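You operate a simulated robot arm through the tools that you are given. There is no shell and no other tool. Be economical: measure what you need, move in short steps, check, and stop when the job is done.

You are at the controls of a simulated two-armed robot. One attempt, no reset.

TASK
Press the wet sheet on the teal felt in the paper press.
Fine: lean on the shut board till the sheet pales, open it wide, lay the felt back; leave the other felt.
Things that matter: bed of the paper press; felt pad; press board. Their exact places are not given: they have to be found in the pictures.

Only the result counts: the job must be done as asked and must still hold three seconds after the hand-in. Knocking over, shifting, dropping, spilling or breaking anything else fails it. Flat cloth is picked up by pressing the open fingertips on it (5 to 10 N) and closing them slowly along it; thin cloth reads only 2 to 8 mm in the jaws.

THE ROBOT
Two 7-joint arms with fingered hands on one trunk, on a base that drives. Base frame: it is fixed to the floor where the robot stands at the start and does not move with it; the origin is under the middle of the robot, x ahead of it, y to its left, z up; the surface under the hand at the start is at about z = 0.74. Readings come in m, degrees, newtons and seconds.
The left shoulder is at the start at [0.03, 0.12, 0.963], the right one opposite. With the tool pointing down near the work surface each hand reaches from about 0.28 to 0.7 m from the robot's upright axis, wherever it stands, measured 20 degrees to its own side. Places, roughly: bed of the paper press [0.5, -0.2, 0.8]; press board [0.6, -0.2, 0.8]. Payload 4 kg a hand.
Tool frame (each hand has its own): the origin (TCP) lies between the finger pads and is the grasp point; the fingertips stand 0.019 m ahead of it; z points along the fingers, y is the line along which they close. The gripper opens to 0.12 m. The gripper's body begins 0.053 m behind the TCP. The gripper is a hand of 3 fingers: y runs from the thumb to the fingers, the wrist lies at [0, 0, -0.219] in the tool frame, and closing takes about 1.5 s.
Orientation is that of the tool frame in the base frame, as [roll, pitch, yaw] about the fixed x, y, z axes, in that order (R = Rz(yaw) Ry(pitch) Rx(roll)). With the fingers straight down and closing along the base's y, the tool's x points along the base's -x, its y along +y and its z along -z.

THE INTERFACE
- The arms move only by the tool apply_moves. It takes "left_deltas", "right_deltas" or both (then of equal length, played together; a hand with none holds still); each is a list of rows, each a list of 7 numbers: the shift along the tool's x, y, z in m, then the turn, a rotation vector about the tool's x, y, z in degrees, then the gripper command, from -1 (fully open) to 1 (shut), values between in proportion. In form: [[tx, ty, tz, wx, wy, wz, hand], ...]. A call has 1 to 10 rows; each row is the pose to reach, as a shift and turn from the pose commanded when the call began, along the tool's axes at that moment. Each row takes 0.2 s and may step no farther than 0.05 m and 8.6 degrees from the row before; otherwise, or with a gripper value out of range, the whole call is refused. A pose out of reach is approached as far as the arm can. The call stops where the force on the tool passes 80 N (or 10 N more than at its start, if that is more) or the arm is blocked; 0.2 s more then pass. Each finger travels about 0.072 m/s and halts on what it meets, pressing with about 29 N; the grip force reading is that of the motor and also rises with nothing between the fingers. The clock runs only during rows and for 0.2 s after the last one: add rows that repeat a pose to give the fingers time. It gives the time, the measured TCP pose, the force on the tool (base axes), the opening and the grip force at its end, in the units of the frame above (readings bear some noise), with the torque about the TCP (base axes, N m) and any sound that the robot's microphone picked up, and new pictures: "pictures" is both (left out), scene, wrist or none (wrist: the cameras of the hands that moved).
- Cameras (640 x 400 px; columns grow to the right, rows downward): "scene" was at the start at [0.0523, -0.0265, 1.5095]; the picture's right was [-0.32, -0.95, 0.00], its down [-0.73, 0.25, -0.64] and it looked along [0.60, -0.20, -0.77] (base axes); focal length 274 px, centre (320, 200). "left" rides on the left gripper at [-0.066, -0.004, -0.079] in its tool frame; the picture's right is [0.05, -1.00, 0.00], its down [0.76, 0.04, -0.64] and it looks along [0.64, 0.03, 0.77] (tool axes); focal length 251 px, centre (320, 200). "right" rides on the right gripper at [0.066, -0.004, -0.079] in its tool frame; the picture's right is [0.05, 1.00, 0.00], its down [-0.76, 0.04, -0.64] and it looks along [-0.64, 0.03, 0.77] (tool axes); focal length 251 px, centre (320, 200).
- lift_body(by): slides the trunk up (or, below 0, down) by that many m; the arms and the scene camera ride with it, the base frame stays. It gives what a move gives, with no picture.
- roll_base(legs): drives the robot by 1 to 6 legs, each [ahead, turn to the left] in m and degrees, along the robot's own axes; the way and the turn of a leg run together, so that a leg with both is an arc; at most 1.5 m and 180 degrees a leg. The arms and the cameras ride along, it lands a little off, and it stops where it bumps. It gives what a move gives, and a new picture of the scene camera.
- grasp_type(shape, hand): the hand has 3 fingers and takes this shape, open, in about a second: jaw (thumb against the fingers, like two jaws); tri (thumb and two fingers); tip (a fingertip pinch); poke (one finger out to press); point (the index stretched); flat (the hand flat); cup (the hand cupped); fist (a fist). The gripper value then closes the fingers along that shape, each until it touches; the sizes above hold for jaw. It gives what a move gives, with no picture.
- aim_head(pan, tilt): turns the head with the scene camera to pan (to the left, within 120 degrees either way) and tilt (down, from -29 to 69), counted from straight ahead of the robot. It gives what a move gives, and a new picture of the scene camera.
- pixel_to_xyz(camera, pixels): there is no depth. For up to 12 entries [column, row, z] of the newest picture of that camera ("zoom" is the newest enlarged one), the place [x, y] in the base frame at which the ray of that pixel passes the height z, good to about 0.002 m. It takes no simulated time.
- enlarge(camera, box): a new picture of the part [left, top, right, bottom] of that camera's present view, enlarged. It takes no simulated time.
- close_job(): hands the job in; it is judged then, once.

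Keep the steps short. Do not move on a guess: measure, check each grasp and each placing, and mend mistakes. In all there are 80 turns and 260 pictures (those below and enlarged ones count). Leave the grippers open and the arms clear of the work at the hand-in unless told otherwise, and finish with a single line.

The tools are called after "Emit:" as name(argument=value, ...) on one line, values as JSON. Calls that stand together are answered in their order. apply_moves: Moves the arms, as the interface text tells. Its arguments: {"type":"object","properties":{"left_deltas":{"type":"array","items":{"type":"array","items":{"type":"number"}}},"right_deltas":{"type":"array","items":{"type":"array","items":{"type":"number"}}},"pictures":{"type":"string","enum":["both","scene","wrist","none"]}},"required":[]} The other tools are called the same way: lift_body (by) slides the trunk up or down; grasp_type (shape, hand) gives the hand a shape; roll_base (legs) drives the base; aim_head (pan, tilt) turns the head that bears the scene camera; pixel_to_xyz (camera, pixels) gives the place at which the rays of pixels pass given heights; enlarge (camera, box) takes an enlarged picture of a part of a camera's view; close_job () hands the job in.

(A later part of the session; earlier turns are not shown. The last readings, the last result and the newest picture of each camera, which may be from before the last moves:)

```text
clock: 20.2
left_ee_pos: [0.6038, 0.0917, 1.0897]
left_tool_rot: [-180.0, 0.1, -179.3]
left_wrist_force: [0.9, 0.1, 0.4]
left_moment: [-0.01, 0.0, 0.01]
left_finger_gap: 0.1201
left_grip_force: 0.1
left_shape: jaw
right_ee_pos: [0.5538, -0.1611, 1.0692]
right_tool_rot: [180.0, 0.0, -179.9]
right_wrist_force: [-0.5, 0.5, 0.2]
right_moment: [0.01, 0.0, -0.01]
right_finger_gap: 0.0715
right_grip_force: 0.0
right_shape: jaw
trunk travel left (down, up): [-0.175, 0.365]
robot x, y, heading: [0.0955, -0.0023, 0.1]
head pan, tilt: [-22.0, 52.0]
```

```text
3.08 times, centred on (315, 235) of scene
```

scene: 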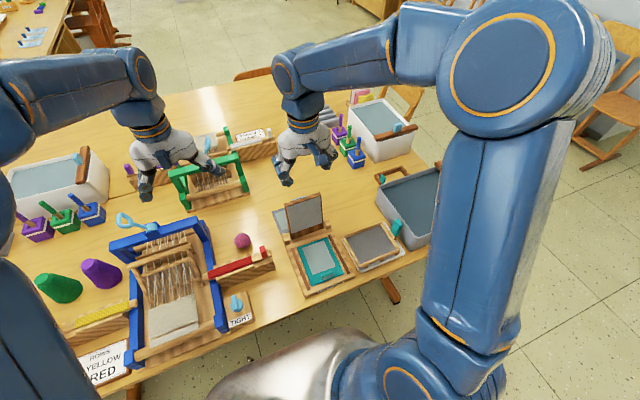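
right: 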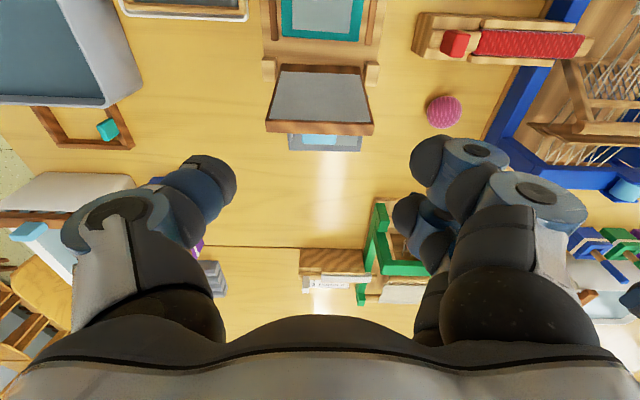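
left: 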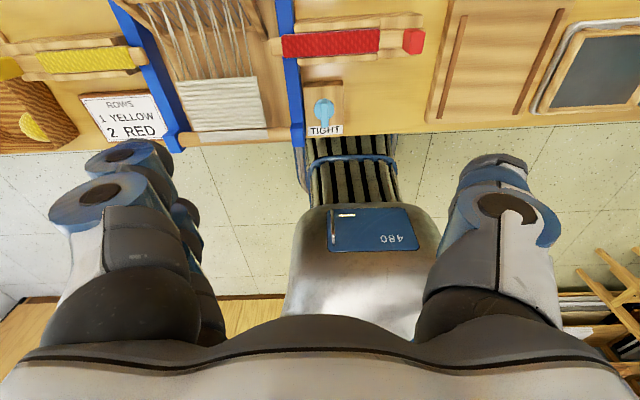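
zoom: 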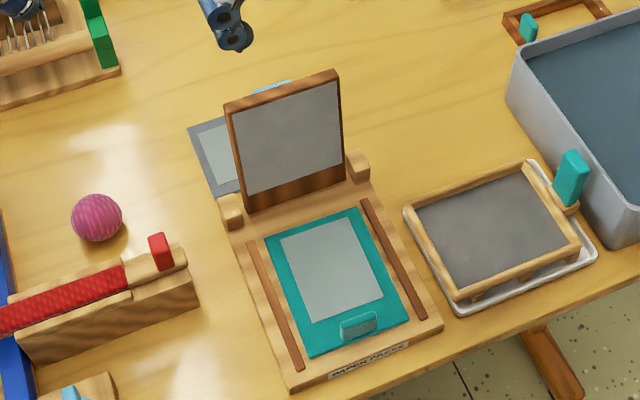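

The felt lies well on the bed. Now the board: light blue shows behind its top edge at right-image (318,142). I'll enlarge and measure there.

Emit:
enlarge(camera="right", box=[250, 40, 390, 160])

Emit:
pixel_to_xyz(camera="scene", pixels=[[284.5, 203.8, 0.9], [321.5, 193.1, 0.9], [284.5, 203.8, 0.93], [321.5, 193.1, 0.93], [301, 198, 0.9], [301, 198, 0.86], [301, 198, 0.82]])

Emit:
pixel_to_xyz(camera="right", pixels=[[267, 125, 0.9], [374, 125, 0.9], [267, 125, 0.93], [374, 125, 0.93], [318, 142, 0.9], [318, 142, 0.86], [318, 142, 0.82]])

```text
3.33 times, centred on (320, 100) of right
```

zoom: 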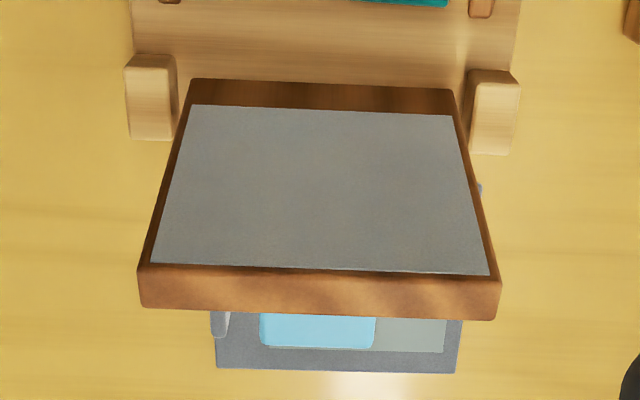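

```text
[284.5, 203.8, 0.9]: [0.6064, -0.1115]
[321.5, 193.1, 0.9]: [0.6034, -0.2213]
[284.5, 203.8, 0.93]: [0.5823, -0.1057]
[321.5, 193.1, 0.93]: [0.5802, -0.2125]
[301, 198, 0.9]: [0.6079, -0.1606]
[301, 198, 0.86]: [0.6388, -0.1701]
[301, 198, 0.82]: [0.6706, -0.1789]
```

```text
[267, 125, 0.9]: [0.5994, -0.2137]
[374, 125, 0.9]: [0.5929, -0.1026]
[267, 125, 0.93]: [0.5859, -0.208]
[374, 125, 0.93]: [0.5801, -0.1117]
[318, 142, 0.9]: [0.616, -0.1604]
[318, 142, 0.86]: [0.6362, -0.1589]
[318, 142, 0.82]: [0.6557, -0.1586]
```

The board's top edge is at x≈0.59–0.605, z≈0.907, and the handle block behind reaches x≈0.62. My plan is to straddle the board's top edge with the hand turned to yaw 90, thumb in front and fingers behind. I'll pull it over and use the thumb as a retreating wall to let it down gently. First I'll turn while high.

Emit:
apply_moves(right_deltas=[[-0.005, 0, 0, 0, 0, 8.5, -0.17], [-0.01, 0, 0, 0, 0, 17, -0.17], [-0.015, 0, 0, 0, 0, 25.5, -0.17], [-0.02, 0, 0, 0, 0, 34, -0.17], [-0.025, 0, 0, 0, 0, 42.5, -0.17], [-0.03, 0, 0, 0, 0, 51, -0.17], [-0.035, 0, 0, 0, 0, 59.5, -0.17], [-0.04, 0, 0, 0, 0, 68, -0.17], [-0.046, 0, 0, 0, 0, 76.5, -0.17], [-0.046, 0, 0, 0, 0, 85, -0.17]], pictures="none")

Emit:
apply_moves(right_deltas=[[0, 0, 0.02, 0, 0, 5, -0.17], [0, 0, 0.05, 0, 0, 5, -0.17], [0, 0, 0.08, 0, 0, 5, -0.17], [0, 0, 0.1, 0, 0, 5, -0.17], [0, 0, 0.1, 0, 0, 5, -0.17]])

Emit:
enlarge(camera="scene", box=[240, 120, 380, 250])

```text
clock: 22.4
left_ee_pos: [0.6026, 0.0927, 1.09]
left_tool_rot: [-180.0, -0.1, -179.3]
left_wrist_force: [-0.3, 0.6, -0.3]
left_moment: [0.01, 0.01, 0.01]
left_finger_gap: 0.12
left_grip_force: 0.2
left_shape: jaw
right_ee_pos: [0.5993, -0.1605, 1.0711]
right_tool_rot: [180.0, 0.0, 94.8]
right_wrist_force: [0.5, -0.9, 0.2]
right_moment: [0.01, 0.04, 0.02]
right_finger_gap: 0.0708
right_grip_force: 0.1
right_shape: jaw
trunk travel left (down, up): [-0.175, 0.365]
robot x, y, heading: [0.0919, -0.0006, -0.2]
head pan, tilt: [-22.0, 52.0]
```

```text
clock: 23.6
left_ee_pos: [0.6024, 0.0926, 1.0898]
left_tool_rot: [-180.0, -0.1, -179.2]
left_wrist_force: [1.1, -0.9, 0.1]
left_moment: [0.03, -0.04, 0.0]
left_finger_gap: 0.1196
left_grip_force: 0.2
left_shape: jaw
right_ee_pos: [0.5995, -0.1626, 0.9708]
right_tool_rot: [-180.0, 0.0, 90.2]
right_wrist_force: [-0.7, 0.0, -0.2]
right_moment: [-0.01, 0.04, 0.0]
right_finger_gap: 0.0709
right_grip_force: 0.1
right_shape: jaw
trunk travel left (down, up): [-0.175, 0.365]
robot x, y, heading: [0.0938, -0.0008, 0.0]
head pan, tilt: [-22.0, 52.0]
```

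scene: 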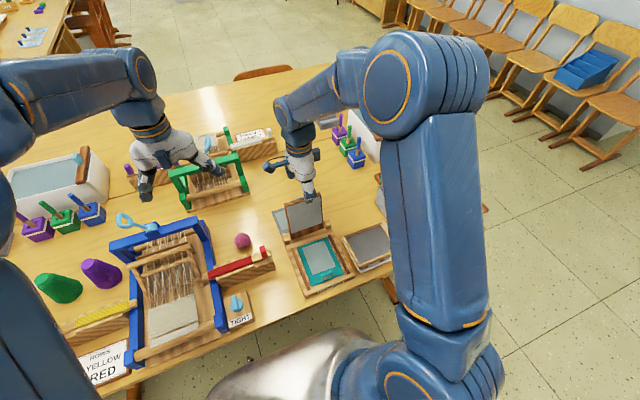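
right: 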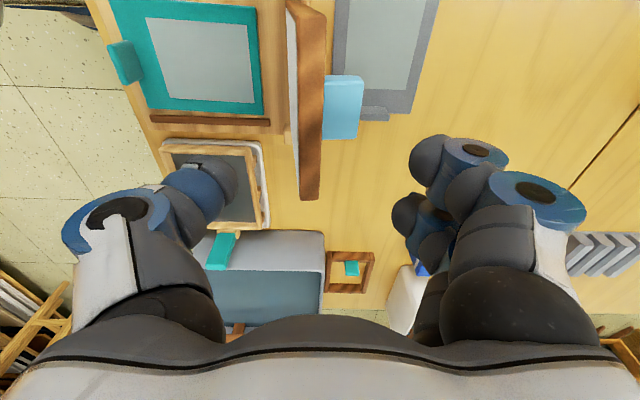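

```text
3.08 times, centred on (310, 185) of scene
```

zoom: 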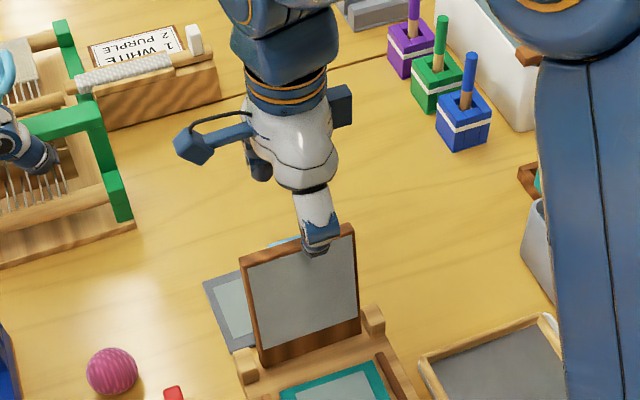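

This is a good edge-on view: the board is at columns 290–325, the handle at 325–362, with the thumb at 235 and fingers at 410 clear on both sides. I'll measure.

Emit:
pixel_to_xyz(camera="right", pixels=[[300, 198, 0.907], [319, 198, 0.907], [288, 5, 0.907], [325, 15, 0.907], [362, 78, 0.89], [357, 138, 0.89], [362, 78, 0.87], [357, 138, 0.87], [325, 138, 0.88], [298, 198, 0.907]])

```text
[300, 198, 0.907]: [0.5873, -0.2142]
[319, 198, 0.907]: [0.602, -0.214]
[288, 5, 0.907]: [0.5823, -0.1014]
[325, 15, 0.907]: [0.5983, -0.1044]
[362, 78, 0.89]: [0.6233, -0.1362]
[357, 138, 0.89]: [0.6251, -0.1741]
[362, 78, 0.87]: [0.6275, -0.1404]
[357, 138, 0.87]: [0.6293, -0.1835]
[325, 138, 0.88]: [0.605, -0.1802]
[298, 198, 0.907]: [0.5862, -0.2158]
```

The board's top is at x 0.586–0.601 and the handle reaches 0.626. The thumb at 0.564 and fingers at 0.635 clear both. I'll descend 65 mm to straddle.

Emit:
apply_moves(right_deltas=[[0, 0, 0.02, 0, 0, 0, -0.17], [0, 0, 0.04, 0, 0, 0, -0.17], [0, 0, 0.055, 0, 0, 0, -0.17], [0, 0, 0.066, 0, 0, 0, -0.17], [0, 0, 0.066, 0, 0, 0, -0.17]])

```text
clock: 24.8
left_ee_pos: [0.6025, 0.0928, 1.0903]
left_tool_rot: [180.0, 0.0, -179.3]
left_wrist_force: [-0.3, 0.2, -0.3]
left_moment: [-0.01, 0.02, 0.02]
left_finger_gap: 0.1201
left_grip_force: 0.0
left_shape: jaw
right_ee_pos: [0.5988, -0.1612, 0.9033]
right_tool_rot: [180.0, 0.0, 90.0]
right_wrist_force: [-0.7, -0.5, -0.3]
right_moment: [0.01, 0.02, -0.02]
right_finger_gap: 0.0706
right_grip_force: 0.2
right_shape: jaw
trunk travel left (down, up): [-0.175, 0.365]
robot x, y, heading: [0.0918, 0.0028, 0.3]
head pan, tilt: [-22.0, 52.0]
```

scene: 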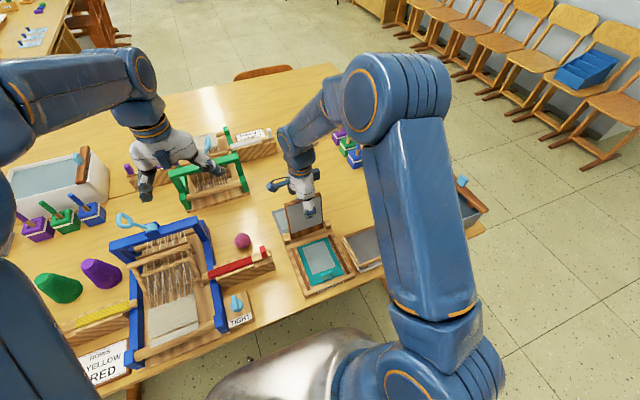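
right: 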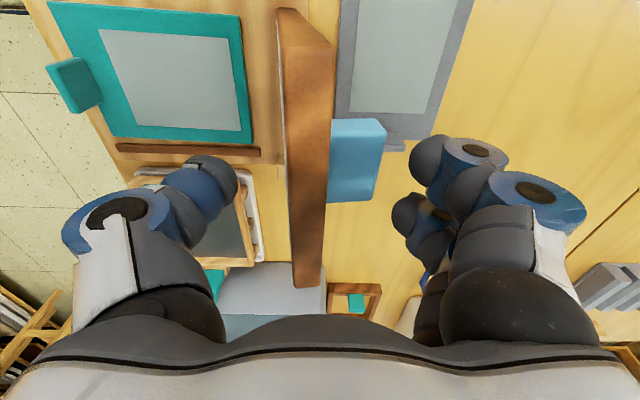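

The board is straddled. I'll pull slowly toward me, watching force.

Emit:
apply_moves(right_deltas=[[0, -0.008, 0.003, 0, 0, 0, -0.17], [0, -0.016, 0.006, 0, 0, 0, -0.17], [0, -0.024, 0.009, 0, 0, 0, -0.17], [0, -0.032, 0.012, 0, 0, 0, -0.17], [0, -0.038, 0.014, 0, 0, 0, -0.17], [0, -0.044, 0.014, 0, 0, 0, -0.17], [0, -0.05, 0.014, 0, 0, 0, -0.17], [0, -0.05, 0.014, 0, 0, 0, -0.17]])

Emit:
enlarge(camera="scene", box=[240, 150, 380, 290])

```text
clock: 26.6
left_ee_pos: [0.6016, 0.0933, 1.0908]
left_tool_rot: [-179.9, 0.0, -179.3]
left_wrist_force: [-0.6, 1.2, -0.6]
left_moment: [-0.04, 0.0, 0.0]
left_finger_gap: 0.1199
left_grip_force: 0.0
left_shape: jaw
right_ee_pos: [0.5553, -0.16, 0.8955]
right_tool_rot: [178.8, -0.2, 90.0]
right_wrist_force: [18.4, 0.3, 45.3]
right_moment: [-0.02, -3.05, -0.04]
right_finger_gap: 0.0814
right_grip_force: 0.0
right_shape: jaw
trunk travel left (down, up): [-0.175, 0.365]
robot x, y, heading: [0.0988, 0.0027, -0.3]
head pan, tilt: [-22.0, 52.0]
```

scene: 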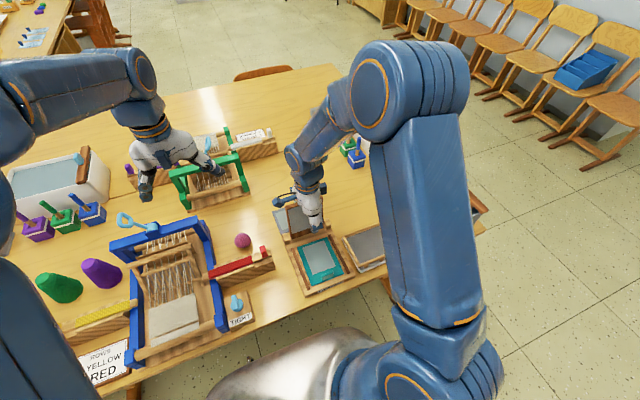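
right: 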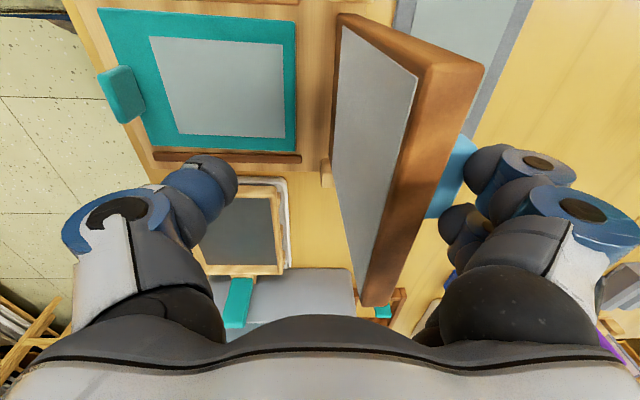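

```text
2.86 times, centred on (310, 220) of scene
```

zoom: 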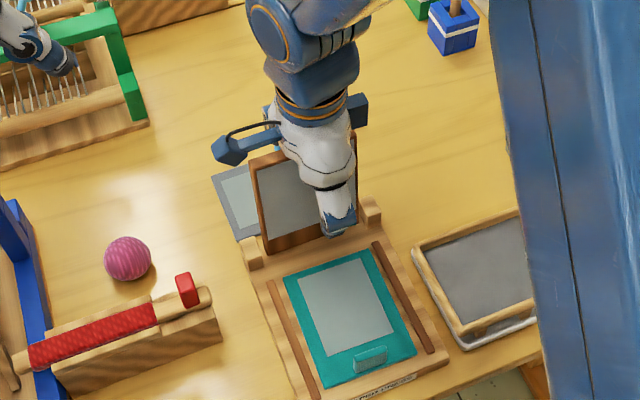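

The force is 45 N up and 18 N in x, and the fingers are bent outward. They press on the handle top instead of pulling. I'll measure the board's edge.

Emit:
pixel_to_xyz(camera="right", pixels=[[362, 305, 0.91], [395, 295, 0.91], [424, 72, 0.91], [484, 70, 0.91], [340, 15, 0.91], [450, 140, 0.9]])

Emit:
enlarge(camera="right", box=[310, 0, 640, 330])

```text
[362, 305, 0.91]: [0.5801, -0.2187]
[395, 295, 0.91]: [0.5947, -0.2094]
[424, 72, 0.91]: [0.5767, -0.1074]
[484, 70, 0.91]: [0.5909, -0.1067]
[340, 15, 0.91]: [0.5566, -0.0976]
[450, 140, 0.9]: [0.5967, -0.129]
```

```text
1.21 times, centred on (475, 165) of right
```

zoom: 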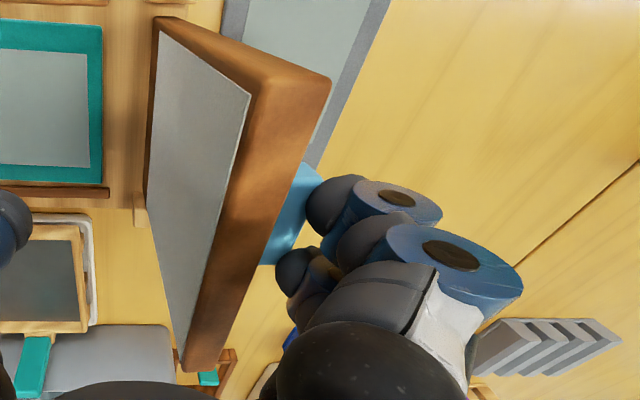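

The board has moved only about 7 mm because my downward push on the handle opposed the closing. I'll raise to release the downward load, then pull level.

Emit:
apply_moves(right_deltas=[[0, 0, -0.008, 0, 0, 0, -0.17], [0, 0, -0.014, 0, 0, 0, -0.17], [0, 0, -0.014, 0, 0, 0, -0.17], [0, 0, -0.014, 0, 0, 0, -0.17]])

```text
clock: 27.6
left_ee_pos: [0.6013, 0.0919, 1.0895]
left_tool_rot: [-180.0, 0.1, -179.3]
left_wrist_force: [-0.4, 0.0, 0.2]
left_moment: [-0.02, 0.0, 0.0]
left_finger_gap: 0.1198
left_grip_force: 0.1
left_shape: jaw
right_ee_pos: [0.5484, -0.1604, 0.9029]
right_tool_rot: [-179.8, -0.1, 90.0]
right_wrist_force: [-0.8, 0.3, 0.0]
right_moment: [-0.02, 0.06, -0.02]
right_finger_gap: 0.0709
right_grip_force: 0.0
right_shape: jaw
trunk travel left (down, up): [-0.175, 0.365]
robot x, y, heading: [0.0947, 0.0017, 0.0]
head pan, tilt: [-22.0, 52.0]
```

scene: 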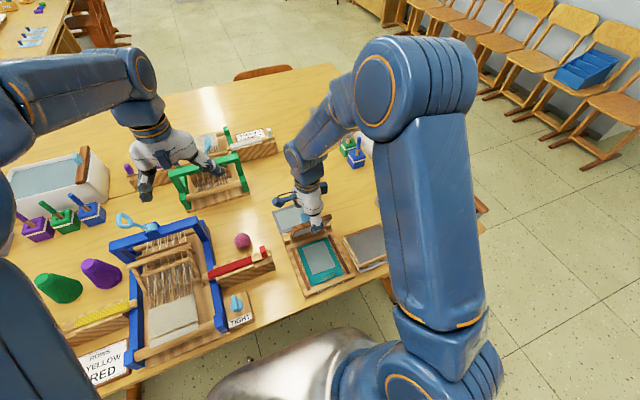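
right: 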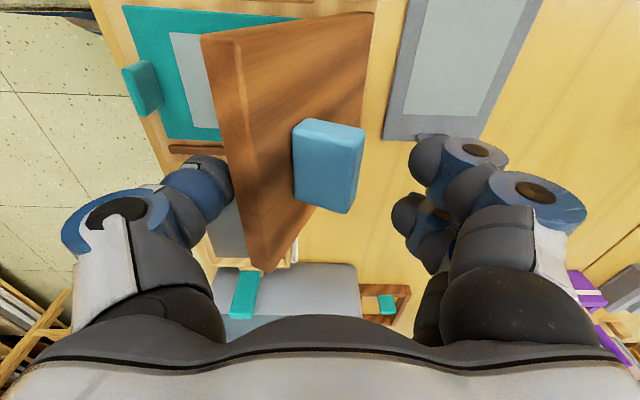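

The board has passed over and now rests against the thumb at about 60°, with no force. I'll open the fingers wide so the thumb retreats, lowering slightly.

Emit:
apply_moves(right_deltas=[[0, 0, 0.005, 0, 0, 0, -0.4], [0, 0, 0.012, 0, 0, 0, -0.6], [0, 0, 0.018, 0, 0, 0, -0.8], [0, 0, 0.022, 0, 0, 0, -1], [0, 0, 0.022, 0, 0, 0, -1]])

```text
clock: 28.8
left_ee_pos: [0.6005, 0.0935, 1.0904]
left_tool_rot: [-179.9, 0.0, -179.3]
left_wrist_force: [-0.2, -0.1, -0.3]
left_moment: [-0.05, 0.01, 0.04]
left_finger_gap: 0.1199
left_grip_force: 0.1
left_shape: jaw
right_ee_pos: [0.5475, -0.1604, 0.883]
right_tool_rot: [-180.0, 0.0, 90.0]
right_wrist_force: [-7.3, 1.3, 8.4]
right_moment: [-0.03, 0.56, -0.05]
right_finger_gap: 0.1197
right_grip_force: 0.0
right_shape: jaw
trunk travel left (down, up): [-0.175, 0.365]
robot x, y, heading: [0.0925, -0.0017, 0.0]
head pan, tilt: [-22.0, 52.0]
```

scene: 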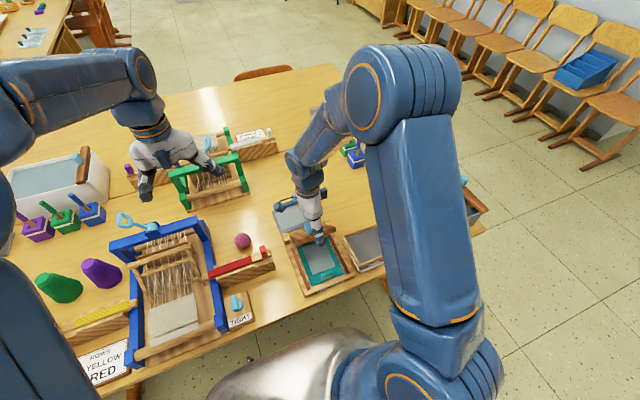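
right: 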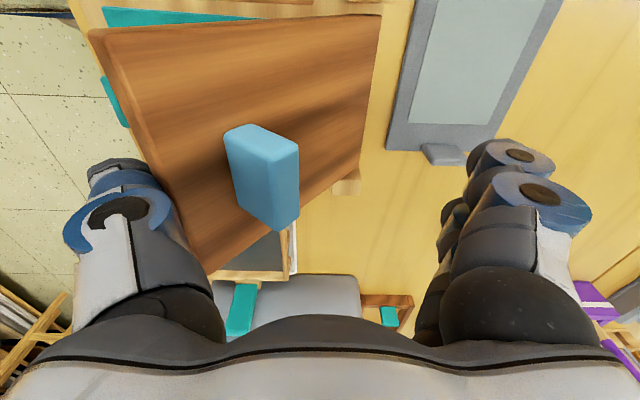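

The board leans on the thumb (7–8 N). I'll retreat the thumb step by step and lower the hand.

Emit:
apply_moves(right_deltas=[[0, -0.008, 0.003, 0, 0, 0, -1], [0, -0.016, 0.007, 0, 0, 0, -1], [0, -0.024, 0.012, 0, 0, 0, -1], [0, -0.032, 0.018, 0, 0, 0, -1], [0, -0.038, 0.024, 0, 0, 0, -1], [0, -0.044, 0.03, 0, 0, 0, -1], [0, -0.048, 0.036, 0, 0, 0, -1]])

Emit:
enlarge(camera="scene", box=[240, 180, 380, 310])

```text
clock: 30.4
left_ee_pos: [0.6025, 0.0928, 1.0895]
left_tool_rot: [180.0, 0.0, -179.3]
left_wrist_force: [-0.4, 1.0, -0.1]
left_moment: [-0.02, -0.01, -0.01]
left_finger_gap: 0.1195
left_grip_force: 0.2
left_shape: jaw
right_ee_pos: [0.5033, -0.1611, 0.8462]
right_tool_rot: [-180.0, 0.0, 90.0]
right_wrist_force: [-0.4, -1.1, 0.1]
right_moment: [-0.02, 0.0, -0.03]
right_finger_gap: 0.1198
right_grip_force: 0.1
right_shape: jaw
trunk travel left (down, up): [-0.175, 0.365]
robot x, y, heading: [0.0894, -0.0043, -0.0]
head pan, tilt: [-22.0, 52.0]
```

scene: 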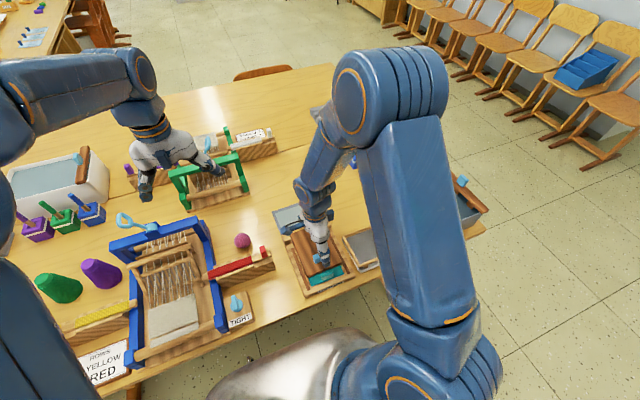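
right: 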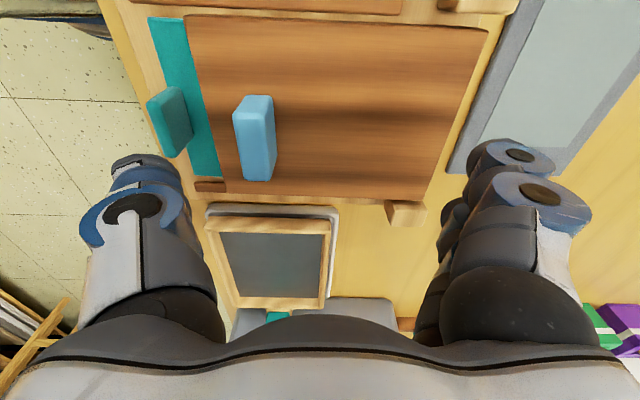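

```text
3.08 times, centred on (310, 245) of scene
```

zoom: 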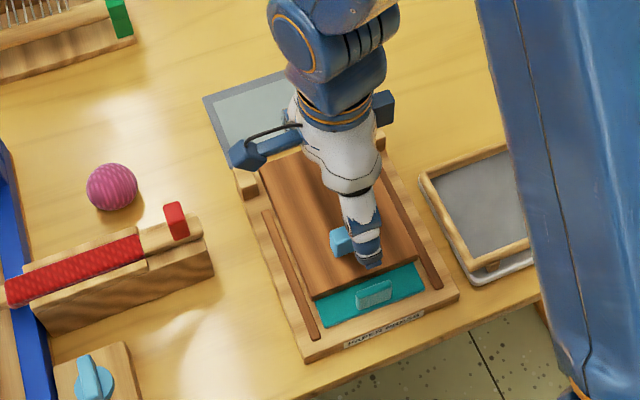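

The board is shut flat on the felt, with the tab clear in front. I'll raise the hand, close the fingers and measure the board and handle to choose a pressing spot.

Emit:
apply_moves(right_deltas=[[0, 0, -0.03, 0, 0, 0, -1], [0, 0, -0.06, 0, 0, 0, 0], [0, 0, -0.06, 0, 0, 0, 1], [0, 0, -0.06, 0, 0, 0, 1], [0, 0, -0.06, 0, 0, 0, 1], [0, 0, -0.06, 0, 0, 0, 1], [0, 0, -0.06, 0, 0, 0, 1]])

Emit:
enlarge(camera="right", box=[140, 0, 500, 230])

```text
clock: 32.0
left_ee_pos: [0.6015, 0.0933, 1.0889]
left_tool_rot: [179.9, 0.0, -179.3]
left_wrist_force: [0.1, -0.3, 0.3]
left_moment: [0.03, -0.02, 0.0]
left_finger_gap: 0.1201
left_grip_force: 0.0
left_shape: jaw
right_ee_pos: [0.5008, -0.1603, 0.9061]
right_tool_rot: [-180.0, 0.0, 90.0]
right_wrist_force: [-1.5, -0.4, -0.5]
right_moment: [-0.04, 0.02, 0.0]
right_finger_gap: 0.0
right_grip_force: 29.2
right_shape: jaw
trunk travel left (down, up): [-0.175, 0.365]
robot x, y, heading: [0.0937, 0.0003, -0.2]
head pan, tilt: [-22.0, 52.0]
```

scene: 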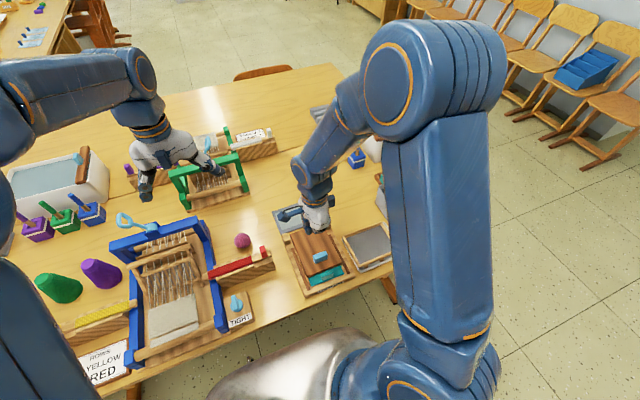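
right: 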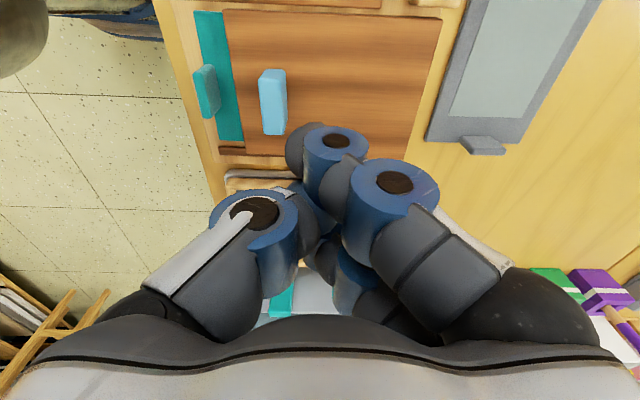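

```text
1.74 times, centred on (320, 115) of right
```

zoom: 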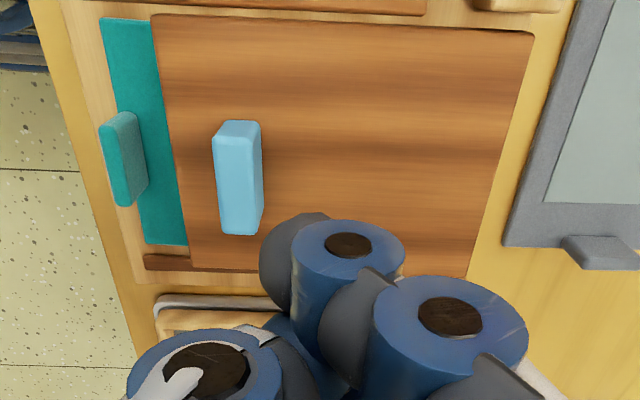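

Emit:
pixel_to_xyz(camera="right", pixels=[[222, 10, 0.785], [442, 17, 0.785], [410, 158, 0.785], [237, 150, 0.785], [259, 80, 0.815], [282, 80, 0.815], [265, 134, 0.815], [284, 134, 0.815], [198, 75, 0.79]])

```text
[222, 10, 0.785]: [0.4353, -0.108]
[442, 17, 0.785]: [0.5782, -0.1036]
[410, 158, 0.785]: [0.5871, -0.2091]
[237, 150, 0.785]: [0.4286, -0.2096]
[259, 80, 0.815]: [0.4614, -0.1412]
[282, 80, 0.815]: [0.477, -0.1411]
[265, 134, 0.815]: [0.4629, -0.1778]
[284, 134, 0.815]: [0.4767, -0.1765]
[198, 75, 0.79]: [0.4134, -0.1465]
```

The board spans x 0.432–0.58 and the handle is at x 0.462–0.477. I'll press just behind the handle at x≈0.505 with closed fingertips, descending first to light contact.

Emit:
apply_moves(right_deltas=[[0, 0.004, 0.04, 0, 0, 0, 1], [0, 0.004, 0.08, 0, 0, 0, 1], [0, 0.004, 0.095, 0, 0, 0, 1], [0, 0.004, 0.1, 0, 0, 0, 1], [0, 0.004, 0.104, 0, 0, 0, 1], [0, 0.004, 0.107, 0, 0, 0, 1]])

```text
clock: 33.4
left_ee_pos: [0.6029, 0.0925, 1.0896]
left_tool_rot: [180.0, 0.0, -179.2]
left_wrist_force: [-0.7, 0.1, -0.1]
left_moment: [0.02, 0.01, 0.01]
left_finger_gap: 0.1198
left_grip_force: 0.0
left_shape: jaw
right_ee_pos: [0.5076, -0.1608, 0.7984]
right_tool_rot: [-179.9, 0.0, 90.0]
right_wrist_force: [-0.8, 0.3, -0.3]
right_moment: [-0.02, -0.03, -0.01]
right_finger_gap: 0.0
right_grip_force: 28.7
right_shape: jaw
trunk travel left (down, up): [-0.175, 0.365]
robot x, y, heading: [0.0912, 0.0025, -0.1]
head pan, tilt: [-22.0, 52.0]
```

scene: 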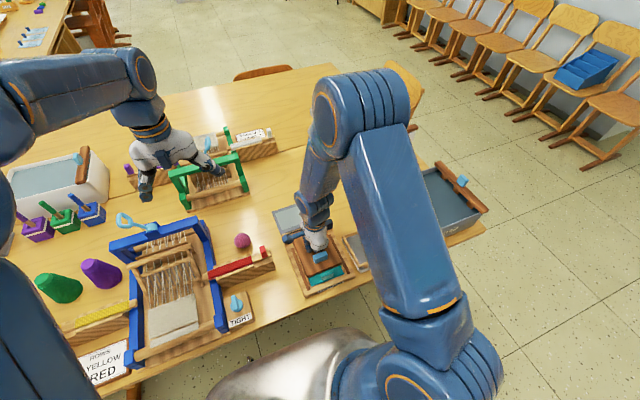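
right: 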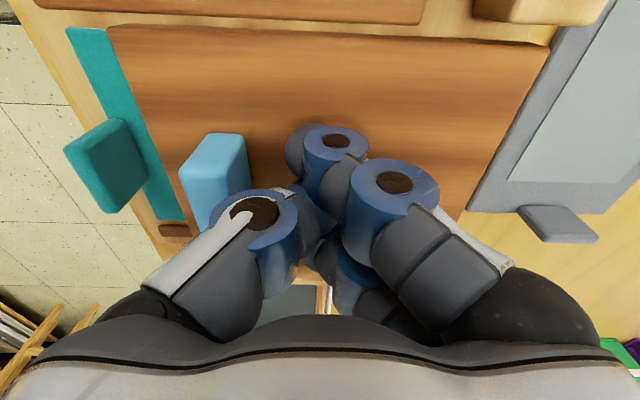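

No contact yet. I'll press on in small steps.

Emit:
apply_moves(right_deltas=[[0, 0, 0.003, 0, 0, 0, 1], [0, 0, 0.006, 0, 0, 0, 1], [0, 0, 0.008, 0, 0, 0, 1], [0, 0, 0.01, 0, 0, 0, 1], [0, 0, 0.012, 0, 0, 0, 1], [0, 0, 0.012, 0, 0, 0, 1]], pictures="none")

```text
clock: 34.8
left_ee_pos: [0.5985, 0.0952, 1.0919]
left_tool_rot: [-179.8, 0.0, -179.3]
left_wrist_force: [0.6, 0.4, 0.2]
left_moment: [0.06, 0.04, -0.03]
left_finger_gap: 0.1199
left_grip_force: 0.2
left_shape: jaw
right_ee_pos: [0.5053, -0.1599, 0.7916]
right_tool_rot: [179.8, 0.0, 89.9]
right_wrist_force: [3.3, 4.0, 50.4]
right_moment: [-0.03, 0.42, 0.0]
right_finger_gap: 0.0
right_grip_force: 28.6
right_shape: jaw
trunk travel left (down, up): [-0.175, 0.365]
robot x, y, heading: [0.0923, 0.0011, -0.0]
head pan, tilt: [-22.0, 52.0]
```

Pressing at 50 N. I'll go a little deeper (about 65 N) and hold for a couple of seconds.

Emit:
apply_moves(right_deltas=[[0, 0, 0.002, 0, 0, 0, 1], [0, 0, 0.0025, 0, 0, 0, 1], [0, 0, 0.0025, 0, 0, 0, 1], [0, 0, 0.0025, 0, 0, 0, 1], [0, 0, 0.0025, 0, 0, 0, 1], [0, 0, 0.0025, 0, 0, 0, 1], [0, 0, 0.0025, 0, 0, 0, 1], [0, 0, 0.0025, 0, 0, 0, 1], [0, 0, 0.0025, 0, 0, 0, 1], [0, 0, 0.0025, 0, 0, 0, 1]], pictures="none")

Emit:
apply_moves(right_deltas=[[0, 0, 0, 0, 0, 0, 1], [0, 0, 0, 0, 0, 0, 1], [0, 0, 0, 0, 0, 0, 1], [0, 0, 0, 0, 0, 0, 1], [0, 0, 0, 0, 0, 0, 1], [0, 0, 0, 0, 0, 0, 1], [0, 0, 0, 0, 0, 0, 1], [0, 0, 0, 0, 0, 0, 1], [0, 0, 0, 0, 0, 0, 1], [0, 0, 0, 0, 0, 0, 1]])

```text
clock: 37.0
left_ee_pos: [0.6003, 0.0943, 1.0915]
left_tool_rot: [-179.9, 0.2, -179.3]
left_wrist_force: [0.0, 0.7, -0.4]
left_moment: [0.0, -0.01, 0.03]
left_finger_gap: 0.1198
left_grip_force: 0.0
left_shape: jaw
right_ee_pos: [0.507, -0.159, 0.7881]
right_tool_rot: [179.5, 0.0, 90.0]
right_wrist_force: [7.7, 6.6, 62.3]
right_moment: [-0.01, 0.59, 0.07]
right_finger_gap: 0.0
right_grip_force: 28.5
right_shape: jaw
trunk travel left (down, up): [-0.175, 0.365]
robot x, y, heading: [0.0914, -0.0003, 0.5]
head pan, tilt: [-22.0, 52.0]
```

```text
clock: 39.2
left_ee_pos: [0.599, 0.095, 1.0913]
left_tool_rot: [-180.0, 0.2, -179.2]
left_wrist_force: [0.2, 0.3, 0.0]
left_moment: [0.03, 0.01, 0.0]
left_finger_gap: 0.1197
left_grip_force: 0.1
left_shape: jaw
right_ee_pos: [0.5066, -0.1601, 0.7888]
right_tool_rot: [179.6, 0.0, 89.9]
right_wrist_force: [8.7, 8.7, 61.1]
right_moment: [-0.04, 0.62, 0.05]
right_finger_gap: 0.0
right_grip_force: 28.7
right_shape: jaw
trunk travel left (down, up): [-0.175, 0.365]
robot x, y, heading: [0.0897, 0.0025, 0.0]
head pan, tilt: [-22.0, 52.0]
```

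scene: 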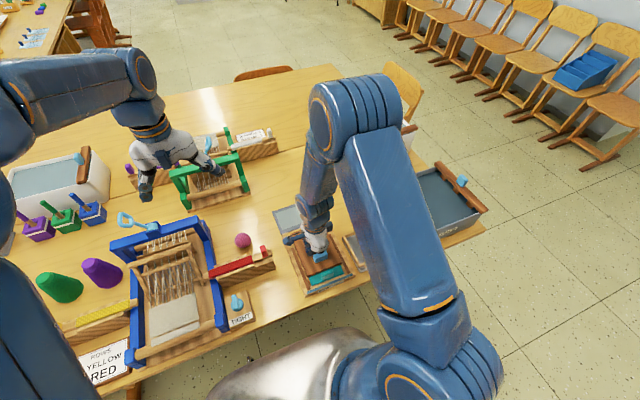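
right: 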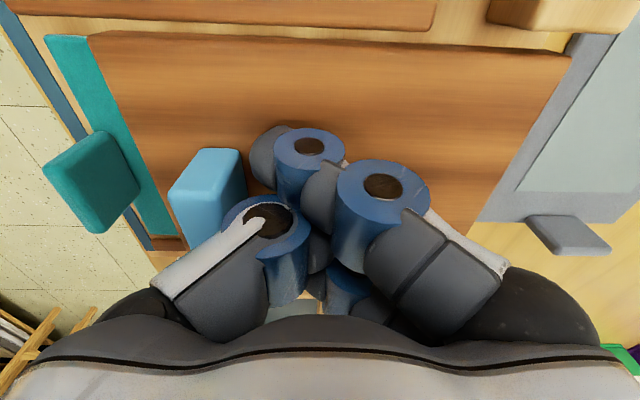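

Steady at 61 N for over 4 s. I'll hold 2 s more, then rise.

Emit:
apply_moves(right_deltas=[[0, 0, 0.001, 0, 0, 0, 1], [0, 0, 0.001, 0, 0, 0, 1], [0, 0, 0.001, 0, 0, 0, 1], [0, 0, 0.001, 0, 0, 0, 1], [0, 0, 0.001, 0, 0, 0, 1], [0, 0, 0.001, 0, 0, 0, 1], [0, 0, 0.001, 0, 0, 0, 1], [0, 0, 0.001, 0, 0, 0, 1], [0, 0, 0.001, 0, 0, 0, 1], [0, 0, 0.001, 0, 0, 0, 1]], pictures="none")

Emit:
apply_moves(right_deltas=[[0, 0, -0.01, 0, 0, 0, 1], [0, 0, -0.04, 0, 0, 0, 1], [0, 0, -0.08, 0, 0, 0, 1], [0, 0, -0.12, 0, 0, 0, 0.2], [0, 0, -0.12, 0, 0, 0, 0.2], [0, 0, -0.12, 0, 0, 0, 0.2]])

```text
clock: 41.4
left_ee_pos: [0.5987, 0.0948, 1.0915]
left_tool_rot: [-179.8, 0.2, -179.3]
left_wrist_force: [-0.2, 0.6, -0.3]
left_moment: [0.01, 0.02, 0.01]
left_finger_gap: 0.12
left_grip_force: 0.0
left_shape: jaw
right_ee_pos: [0.5068, -0.1601, 0.7874]
right_tool_rot: [179.5, 0.0, 89.8]
right_wrist_force: [6.2, 4.7, 69.4]
right_moment: [-0.09, 0.64, -0.02]
right_finger_gap: 0.0001
right_grip_force: 29.2
right_shape: jaw
trunk travel left (down, up): [-0.175, 0.365]
robot x, y, heading: [0.0907, 0.0023, 0.2]
head pan, tilt: [-22.0, 52.0]
```

```text
clock: 42.8
left_ee_pos: [0.6019, 0.0927, 1.0902]
left_tool_rot: [-179.9, 0.0, -179.3]
left_wrist_force: [-0.8, 0.2, -1.1]
left_moment: [0.0, -0.04, 0.0]
left_finger_gap: 0.1201
left_grip_force: 0.1
left_shape: jaw
right_ee_pos: [0.5063, -0.1592, 0.9072]
right_tool_rot: [179.9, -0.1, 89.9]
right_wrist_force: [-0.9, 0.6, 0.9]
right_moment: [0.0, -0.04, 0.02]
right_finger_gap: 0.0474
right_grip_force: 0.1
right_shape: jaw
trunk travel left (down, up): [-0.175, 0.365]
robot x, y, heading: [0.0929, -0.0018, 0.2]
head pan, tilt: [-22.0, 52.0]
```

scene: 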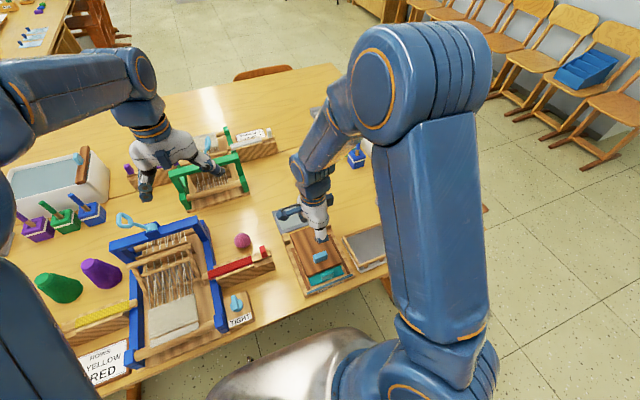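
right: 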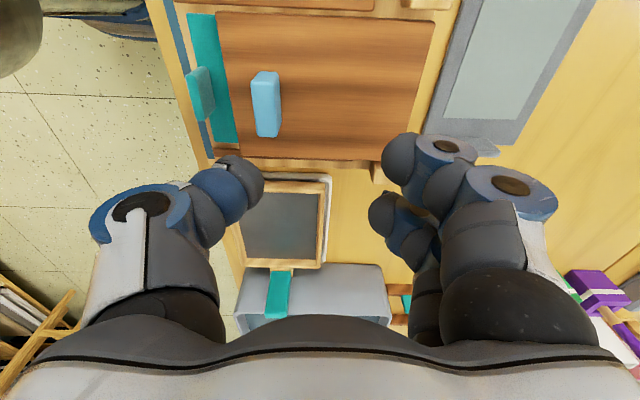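

I notice a dark strip left of the bed in the wrist view. I'll check whether the press moved.

Emit:
enlarge(camera="right", box=[140, 0, 500, 230])

Emit:
enlarge(camera="scene", box=[250, 180, 390, 310])

Emit:
pixel_to_xyz(camera="right", pixels=[[217, 12, 0.78], [434, 19, 0.78], [251, 80, 0.81], [279, 80, 0.81], [283, 135, 0.81], [258, 137, 0.81], [187, 14, 0.76], [201, 115, 0.79], [190, 80, 0.79]])

```text
1.74 times, centred on (320, 115) of right
```

zoom: 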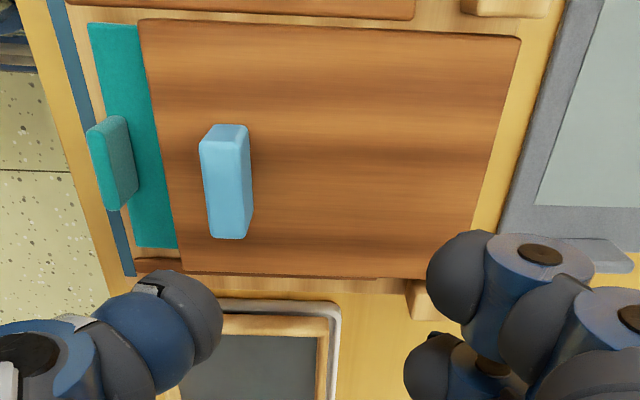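

```text
3.08 times, centred on (320, 245) of scene
```

zoom: 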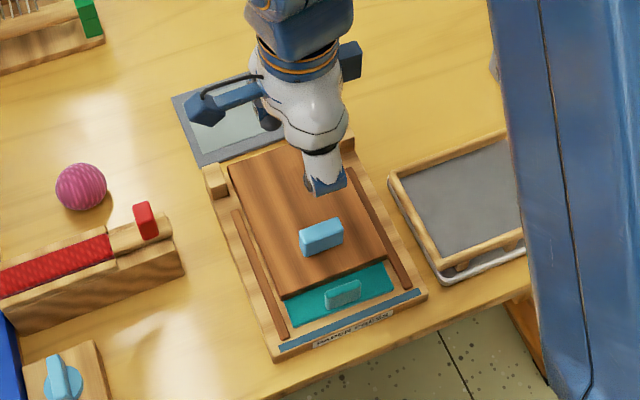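

```text
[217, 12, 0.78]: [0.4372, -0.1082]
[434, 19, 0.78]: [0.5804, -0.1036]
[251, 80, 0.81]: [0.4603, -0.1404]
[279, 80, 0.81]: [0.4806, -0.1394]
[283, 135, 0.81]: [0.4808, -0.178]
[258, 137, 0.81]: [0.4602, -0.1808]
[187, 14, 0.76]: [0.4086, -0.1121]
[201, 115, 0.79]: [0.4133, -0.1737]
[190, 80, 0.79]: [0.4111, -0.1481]
```

The press hasn't moved. The stripe on the bed's front is squeezed-out water, which is a good sign. Now I'll grip the handle (x 0.46–0.48, y -0.159): descend with a 50 mm gap, then close.

Emit:
apply_moves(right_deltas=[[0, -0.035, 0, 0, 0, 0, 0.15], [0, -0.035, 0.04, 0, 0, 0, 0.15], [0, -0.035, 0.08, 0, 0, 0, 0.15], [0, -0.035, 0.1, 0, 0, 0, 0.15], [0, -0.035, 0.108, 0, 0, 0, 0.15], [0, -0.035, 0.108, 0, 0, 0, 0.4], [0, -0.035, 0.108, 0, 0, 0, 0.7], [0, -0.035, 0.108, 0, 0, 0, 1], [0, -0.035, 0.108, 0, 0, 0, 1], [0, -0.035, 0.108, 0, 0, 0, 1]])

```text
clock: 45.0
left_ee_pos: [0.5984, 0.0944, 1.092]
left_tool_rot: [-179.9, 0.2, -179.4]
left_wrist_force: [-0.5, 0.6, 0.8]
left_moment: [-0.01, 0.0, 0.0]
left_finger_gap: 0.12
left_grip_force: 0.0
left_shape: jaw
right_ee_pos: [0.4657, -0.1573, 0.798]
right_tool_rot: [-179.7, 0.0, 90.0]
right_wrist_force: [-19.4, 0.7, 53.7]
right_moment: [0.13, 2.78, 0.22]
right_finger_gap: 0.0355
right_grip_force: 29.0
right_shape: jaw
trunk travel left (down, up): [-0.175, 0.365]
robot x, y, heading: [0.0921, -0.0014, 0.1]
head pan, tilt: [-22.0, 52.0]
```

scene: 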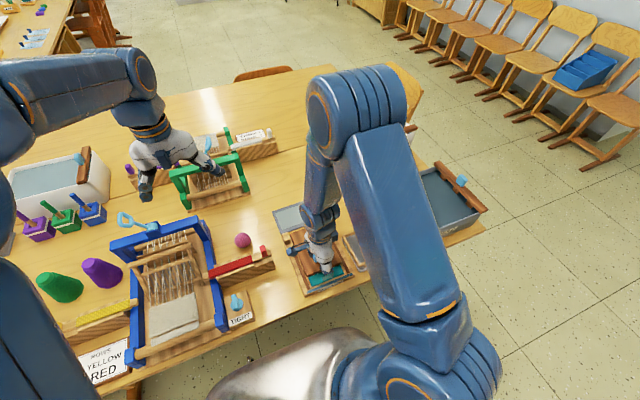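
right: 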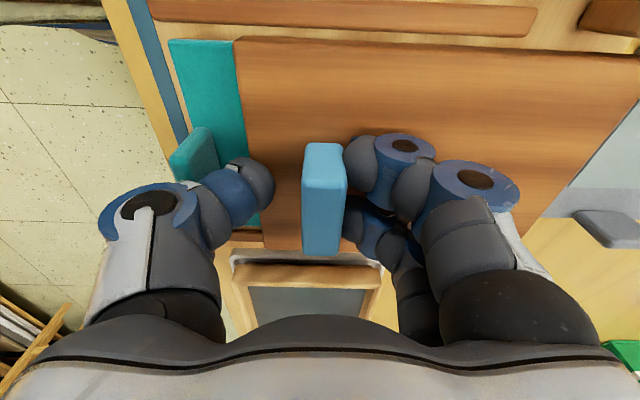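

The fingers touch the handle but the thumb is jammed on the board (54 N up). I'll rise 8 mm and let it close.

Emit:
apply_moves(right_deltas=[[0, 0.003, -0.004, 0, 0, 0, 1], [0, 0.003, -0.008, 0, 0, 0, 1], [0, 0.003, -0.008, 0, 0, 0, 1], [0, 0.003, -0.008, 0, 0, 0, 1], [0, 0.003, -0.008, 0, 0, 0, 1]])

```text
clock: 46.2
left_ee_pos: [0.6, 0.0921, 1.0917]
left_tool_rot: [179.9, 0.0, -179.3]
left_wrist_force: [-0.5, 0.6, -0.3]
left_moment: [-0.04, -0.02, 0.02]
left_finger_gap: 0.12
left_grip_force: 0.0
left_shape: jaw
right_ee_pos: [0.4723, -0.1606, 0.8047]
right_tool_rot: [-179.8, 0.1, 90.0]
right_wrist_force: [-21.4, 3.2, -0.7]
right_moment: [0.06, 0.55, -0.04]
right_finger_gap: 0.0323
right_grip_force: 29.4
right_shape: jaw
trunk travel left (down, up): [-0.175, 0.365]
robot x, y, heading: [0.0935, 0.0003, -0.1]
head pan, tilt: [-22.0, 52.0]
```

scene: 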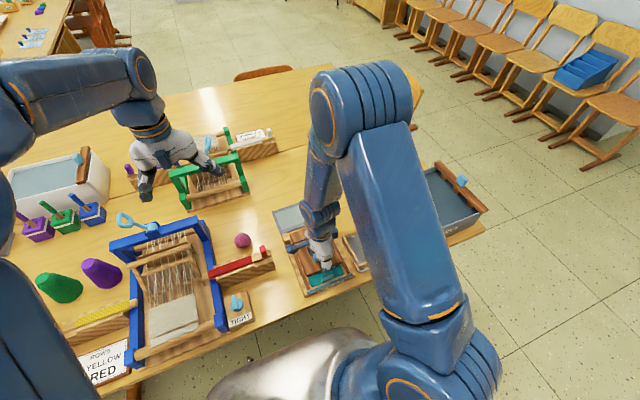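
right: 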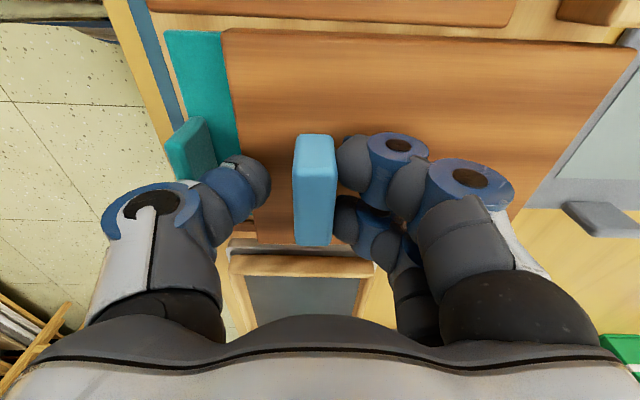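

Emit:
enlarge(camera="right", box=[140, 100, 400, 270])

Emit:
enlarge(camera="scene", box=[270, 210, 370, 300])

```text
2.35 times, centred on (270, 185) of right
```

zoom: 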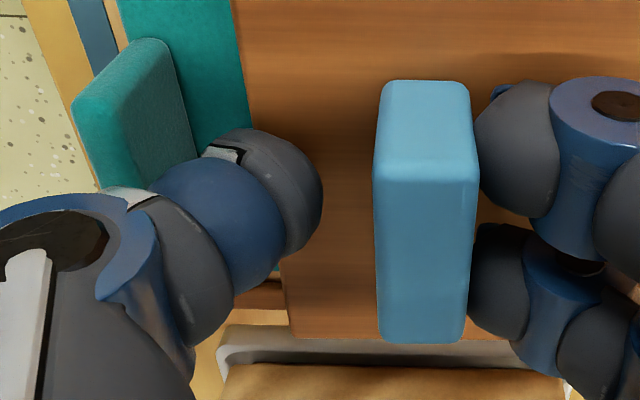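

```text
4.44 times, centred on (320, 255) of scene
```

zoom: 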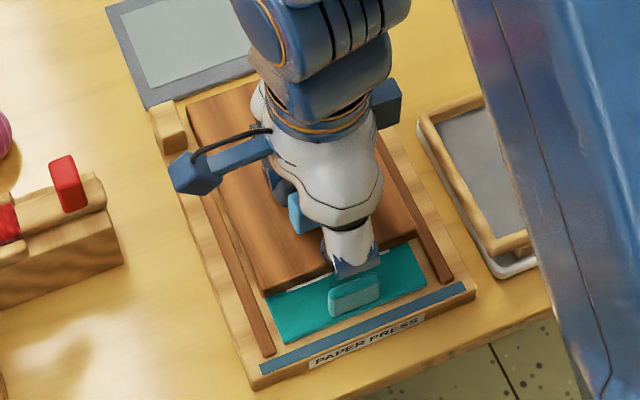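

The thumb tip is caught at the board's end edge. I'll open, rise, shift +x by 12 mm so the thumb comes down over the board, and close again.

Emit:
apply_moves(right_deltas=[[0, 0, -0.005, 0, 0, 0, 0.3], [0, 0, -0.03, 0, 0, 0, 0.1], [0, 0.008, -0.04, 0, 0, 0, 0.07], [0, 0.014, -0.04, 0, 0, 0, 0.07], [0, 0.014, -0.04, 0, 0, 0, 0.07]])

Emit:
enlarge(camera="right", box=[140, 40, 460, 240])

```text
clock: 47.4
left_ee_pos: [0.6015, 0.0931, 1.0907]
left_tool_rot: [-179.9, 0.0, -179.4]
left_wrist_force: [0.5, -0.5, -0.3]
left_moment: [0.0, -0.02, -0.02]
left_finger_gap: 0.1201
left_grip_force: 0.0
left_shape: jaw
right_ee_pos: [0.4893, -0.1603, 0.8456]
right_tool_rot: [-180.0, 0.0, 90.0]
right_wrist_force: [1.0, 0.1, -0.8]
right_moment: [-0.06, 0.0, -0.03]
right_finger_gap: 0.0554
right_grip_force: 0.1
right_shape: jaw
trunk travel left (down, up): [-0.175, 0.365]
robot x, y, heading: [0.0953, -0.0002, 0.1]
head pan, tilt: [-22.0, 52.0]
```

scene: 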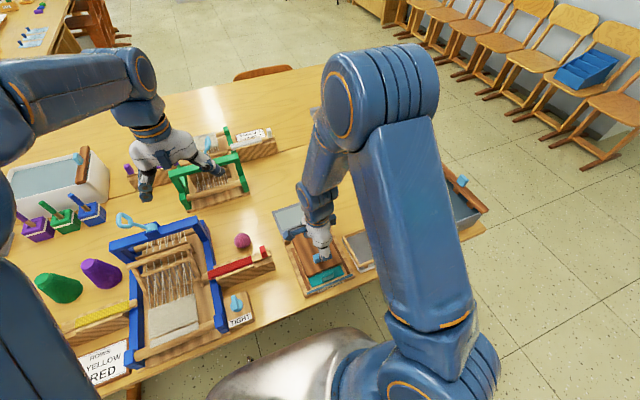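
right: 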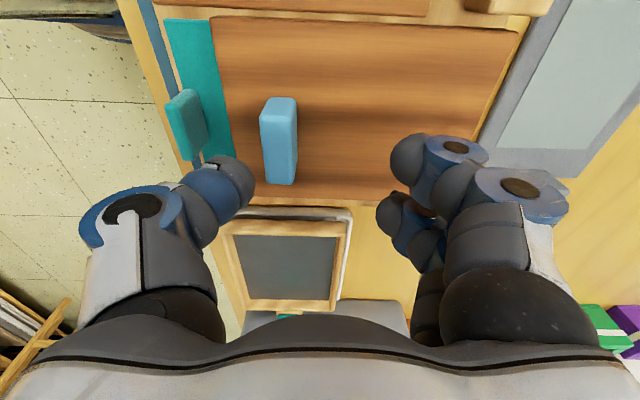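

```text
2.00 times, centred on (300, 140) of right
```

zoom: 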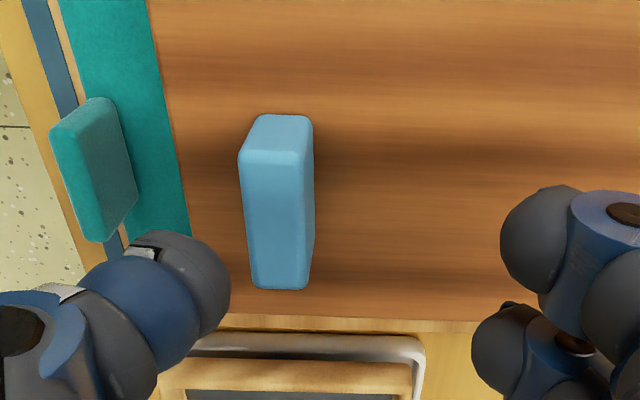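

Emit:
pixel_to_xyz(camera="right", pixels=[[254, 185, 0.845], [254, 185, 0.827], [262, 150, 0.8], [262, 125, 0.805], [296, 120, 0.805], [392, 160, 0.827], [265, 183, 0.805], [294, 183, 0.805]])

```text
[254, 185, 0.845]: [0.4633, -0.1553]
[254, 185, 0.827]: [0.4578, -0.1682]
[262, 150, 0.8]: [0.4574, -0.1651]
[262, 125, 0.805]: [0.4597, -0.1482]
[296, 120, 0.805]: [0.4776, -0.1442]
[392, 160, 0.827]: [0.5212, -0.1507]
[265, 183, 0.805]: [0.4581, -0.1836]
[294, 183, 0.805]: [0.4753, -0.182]
```

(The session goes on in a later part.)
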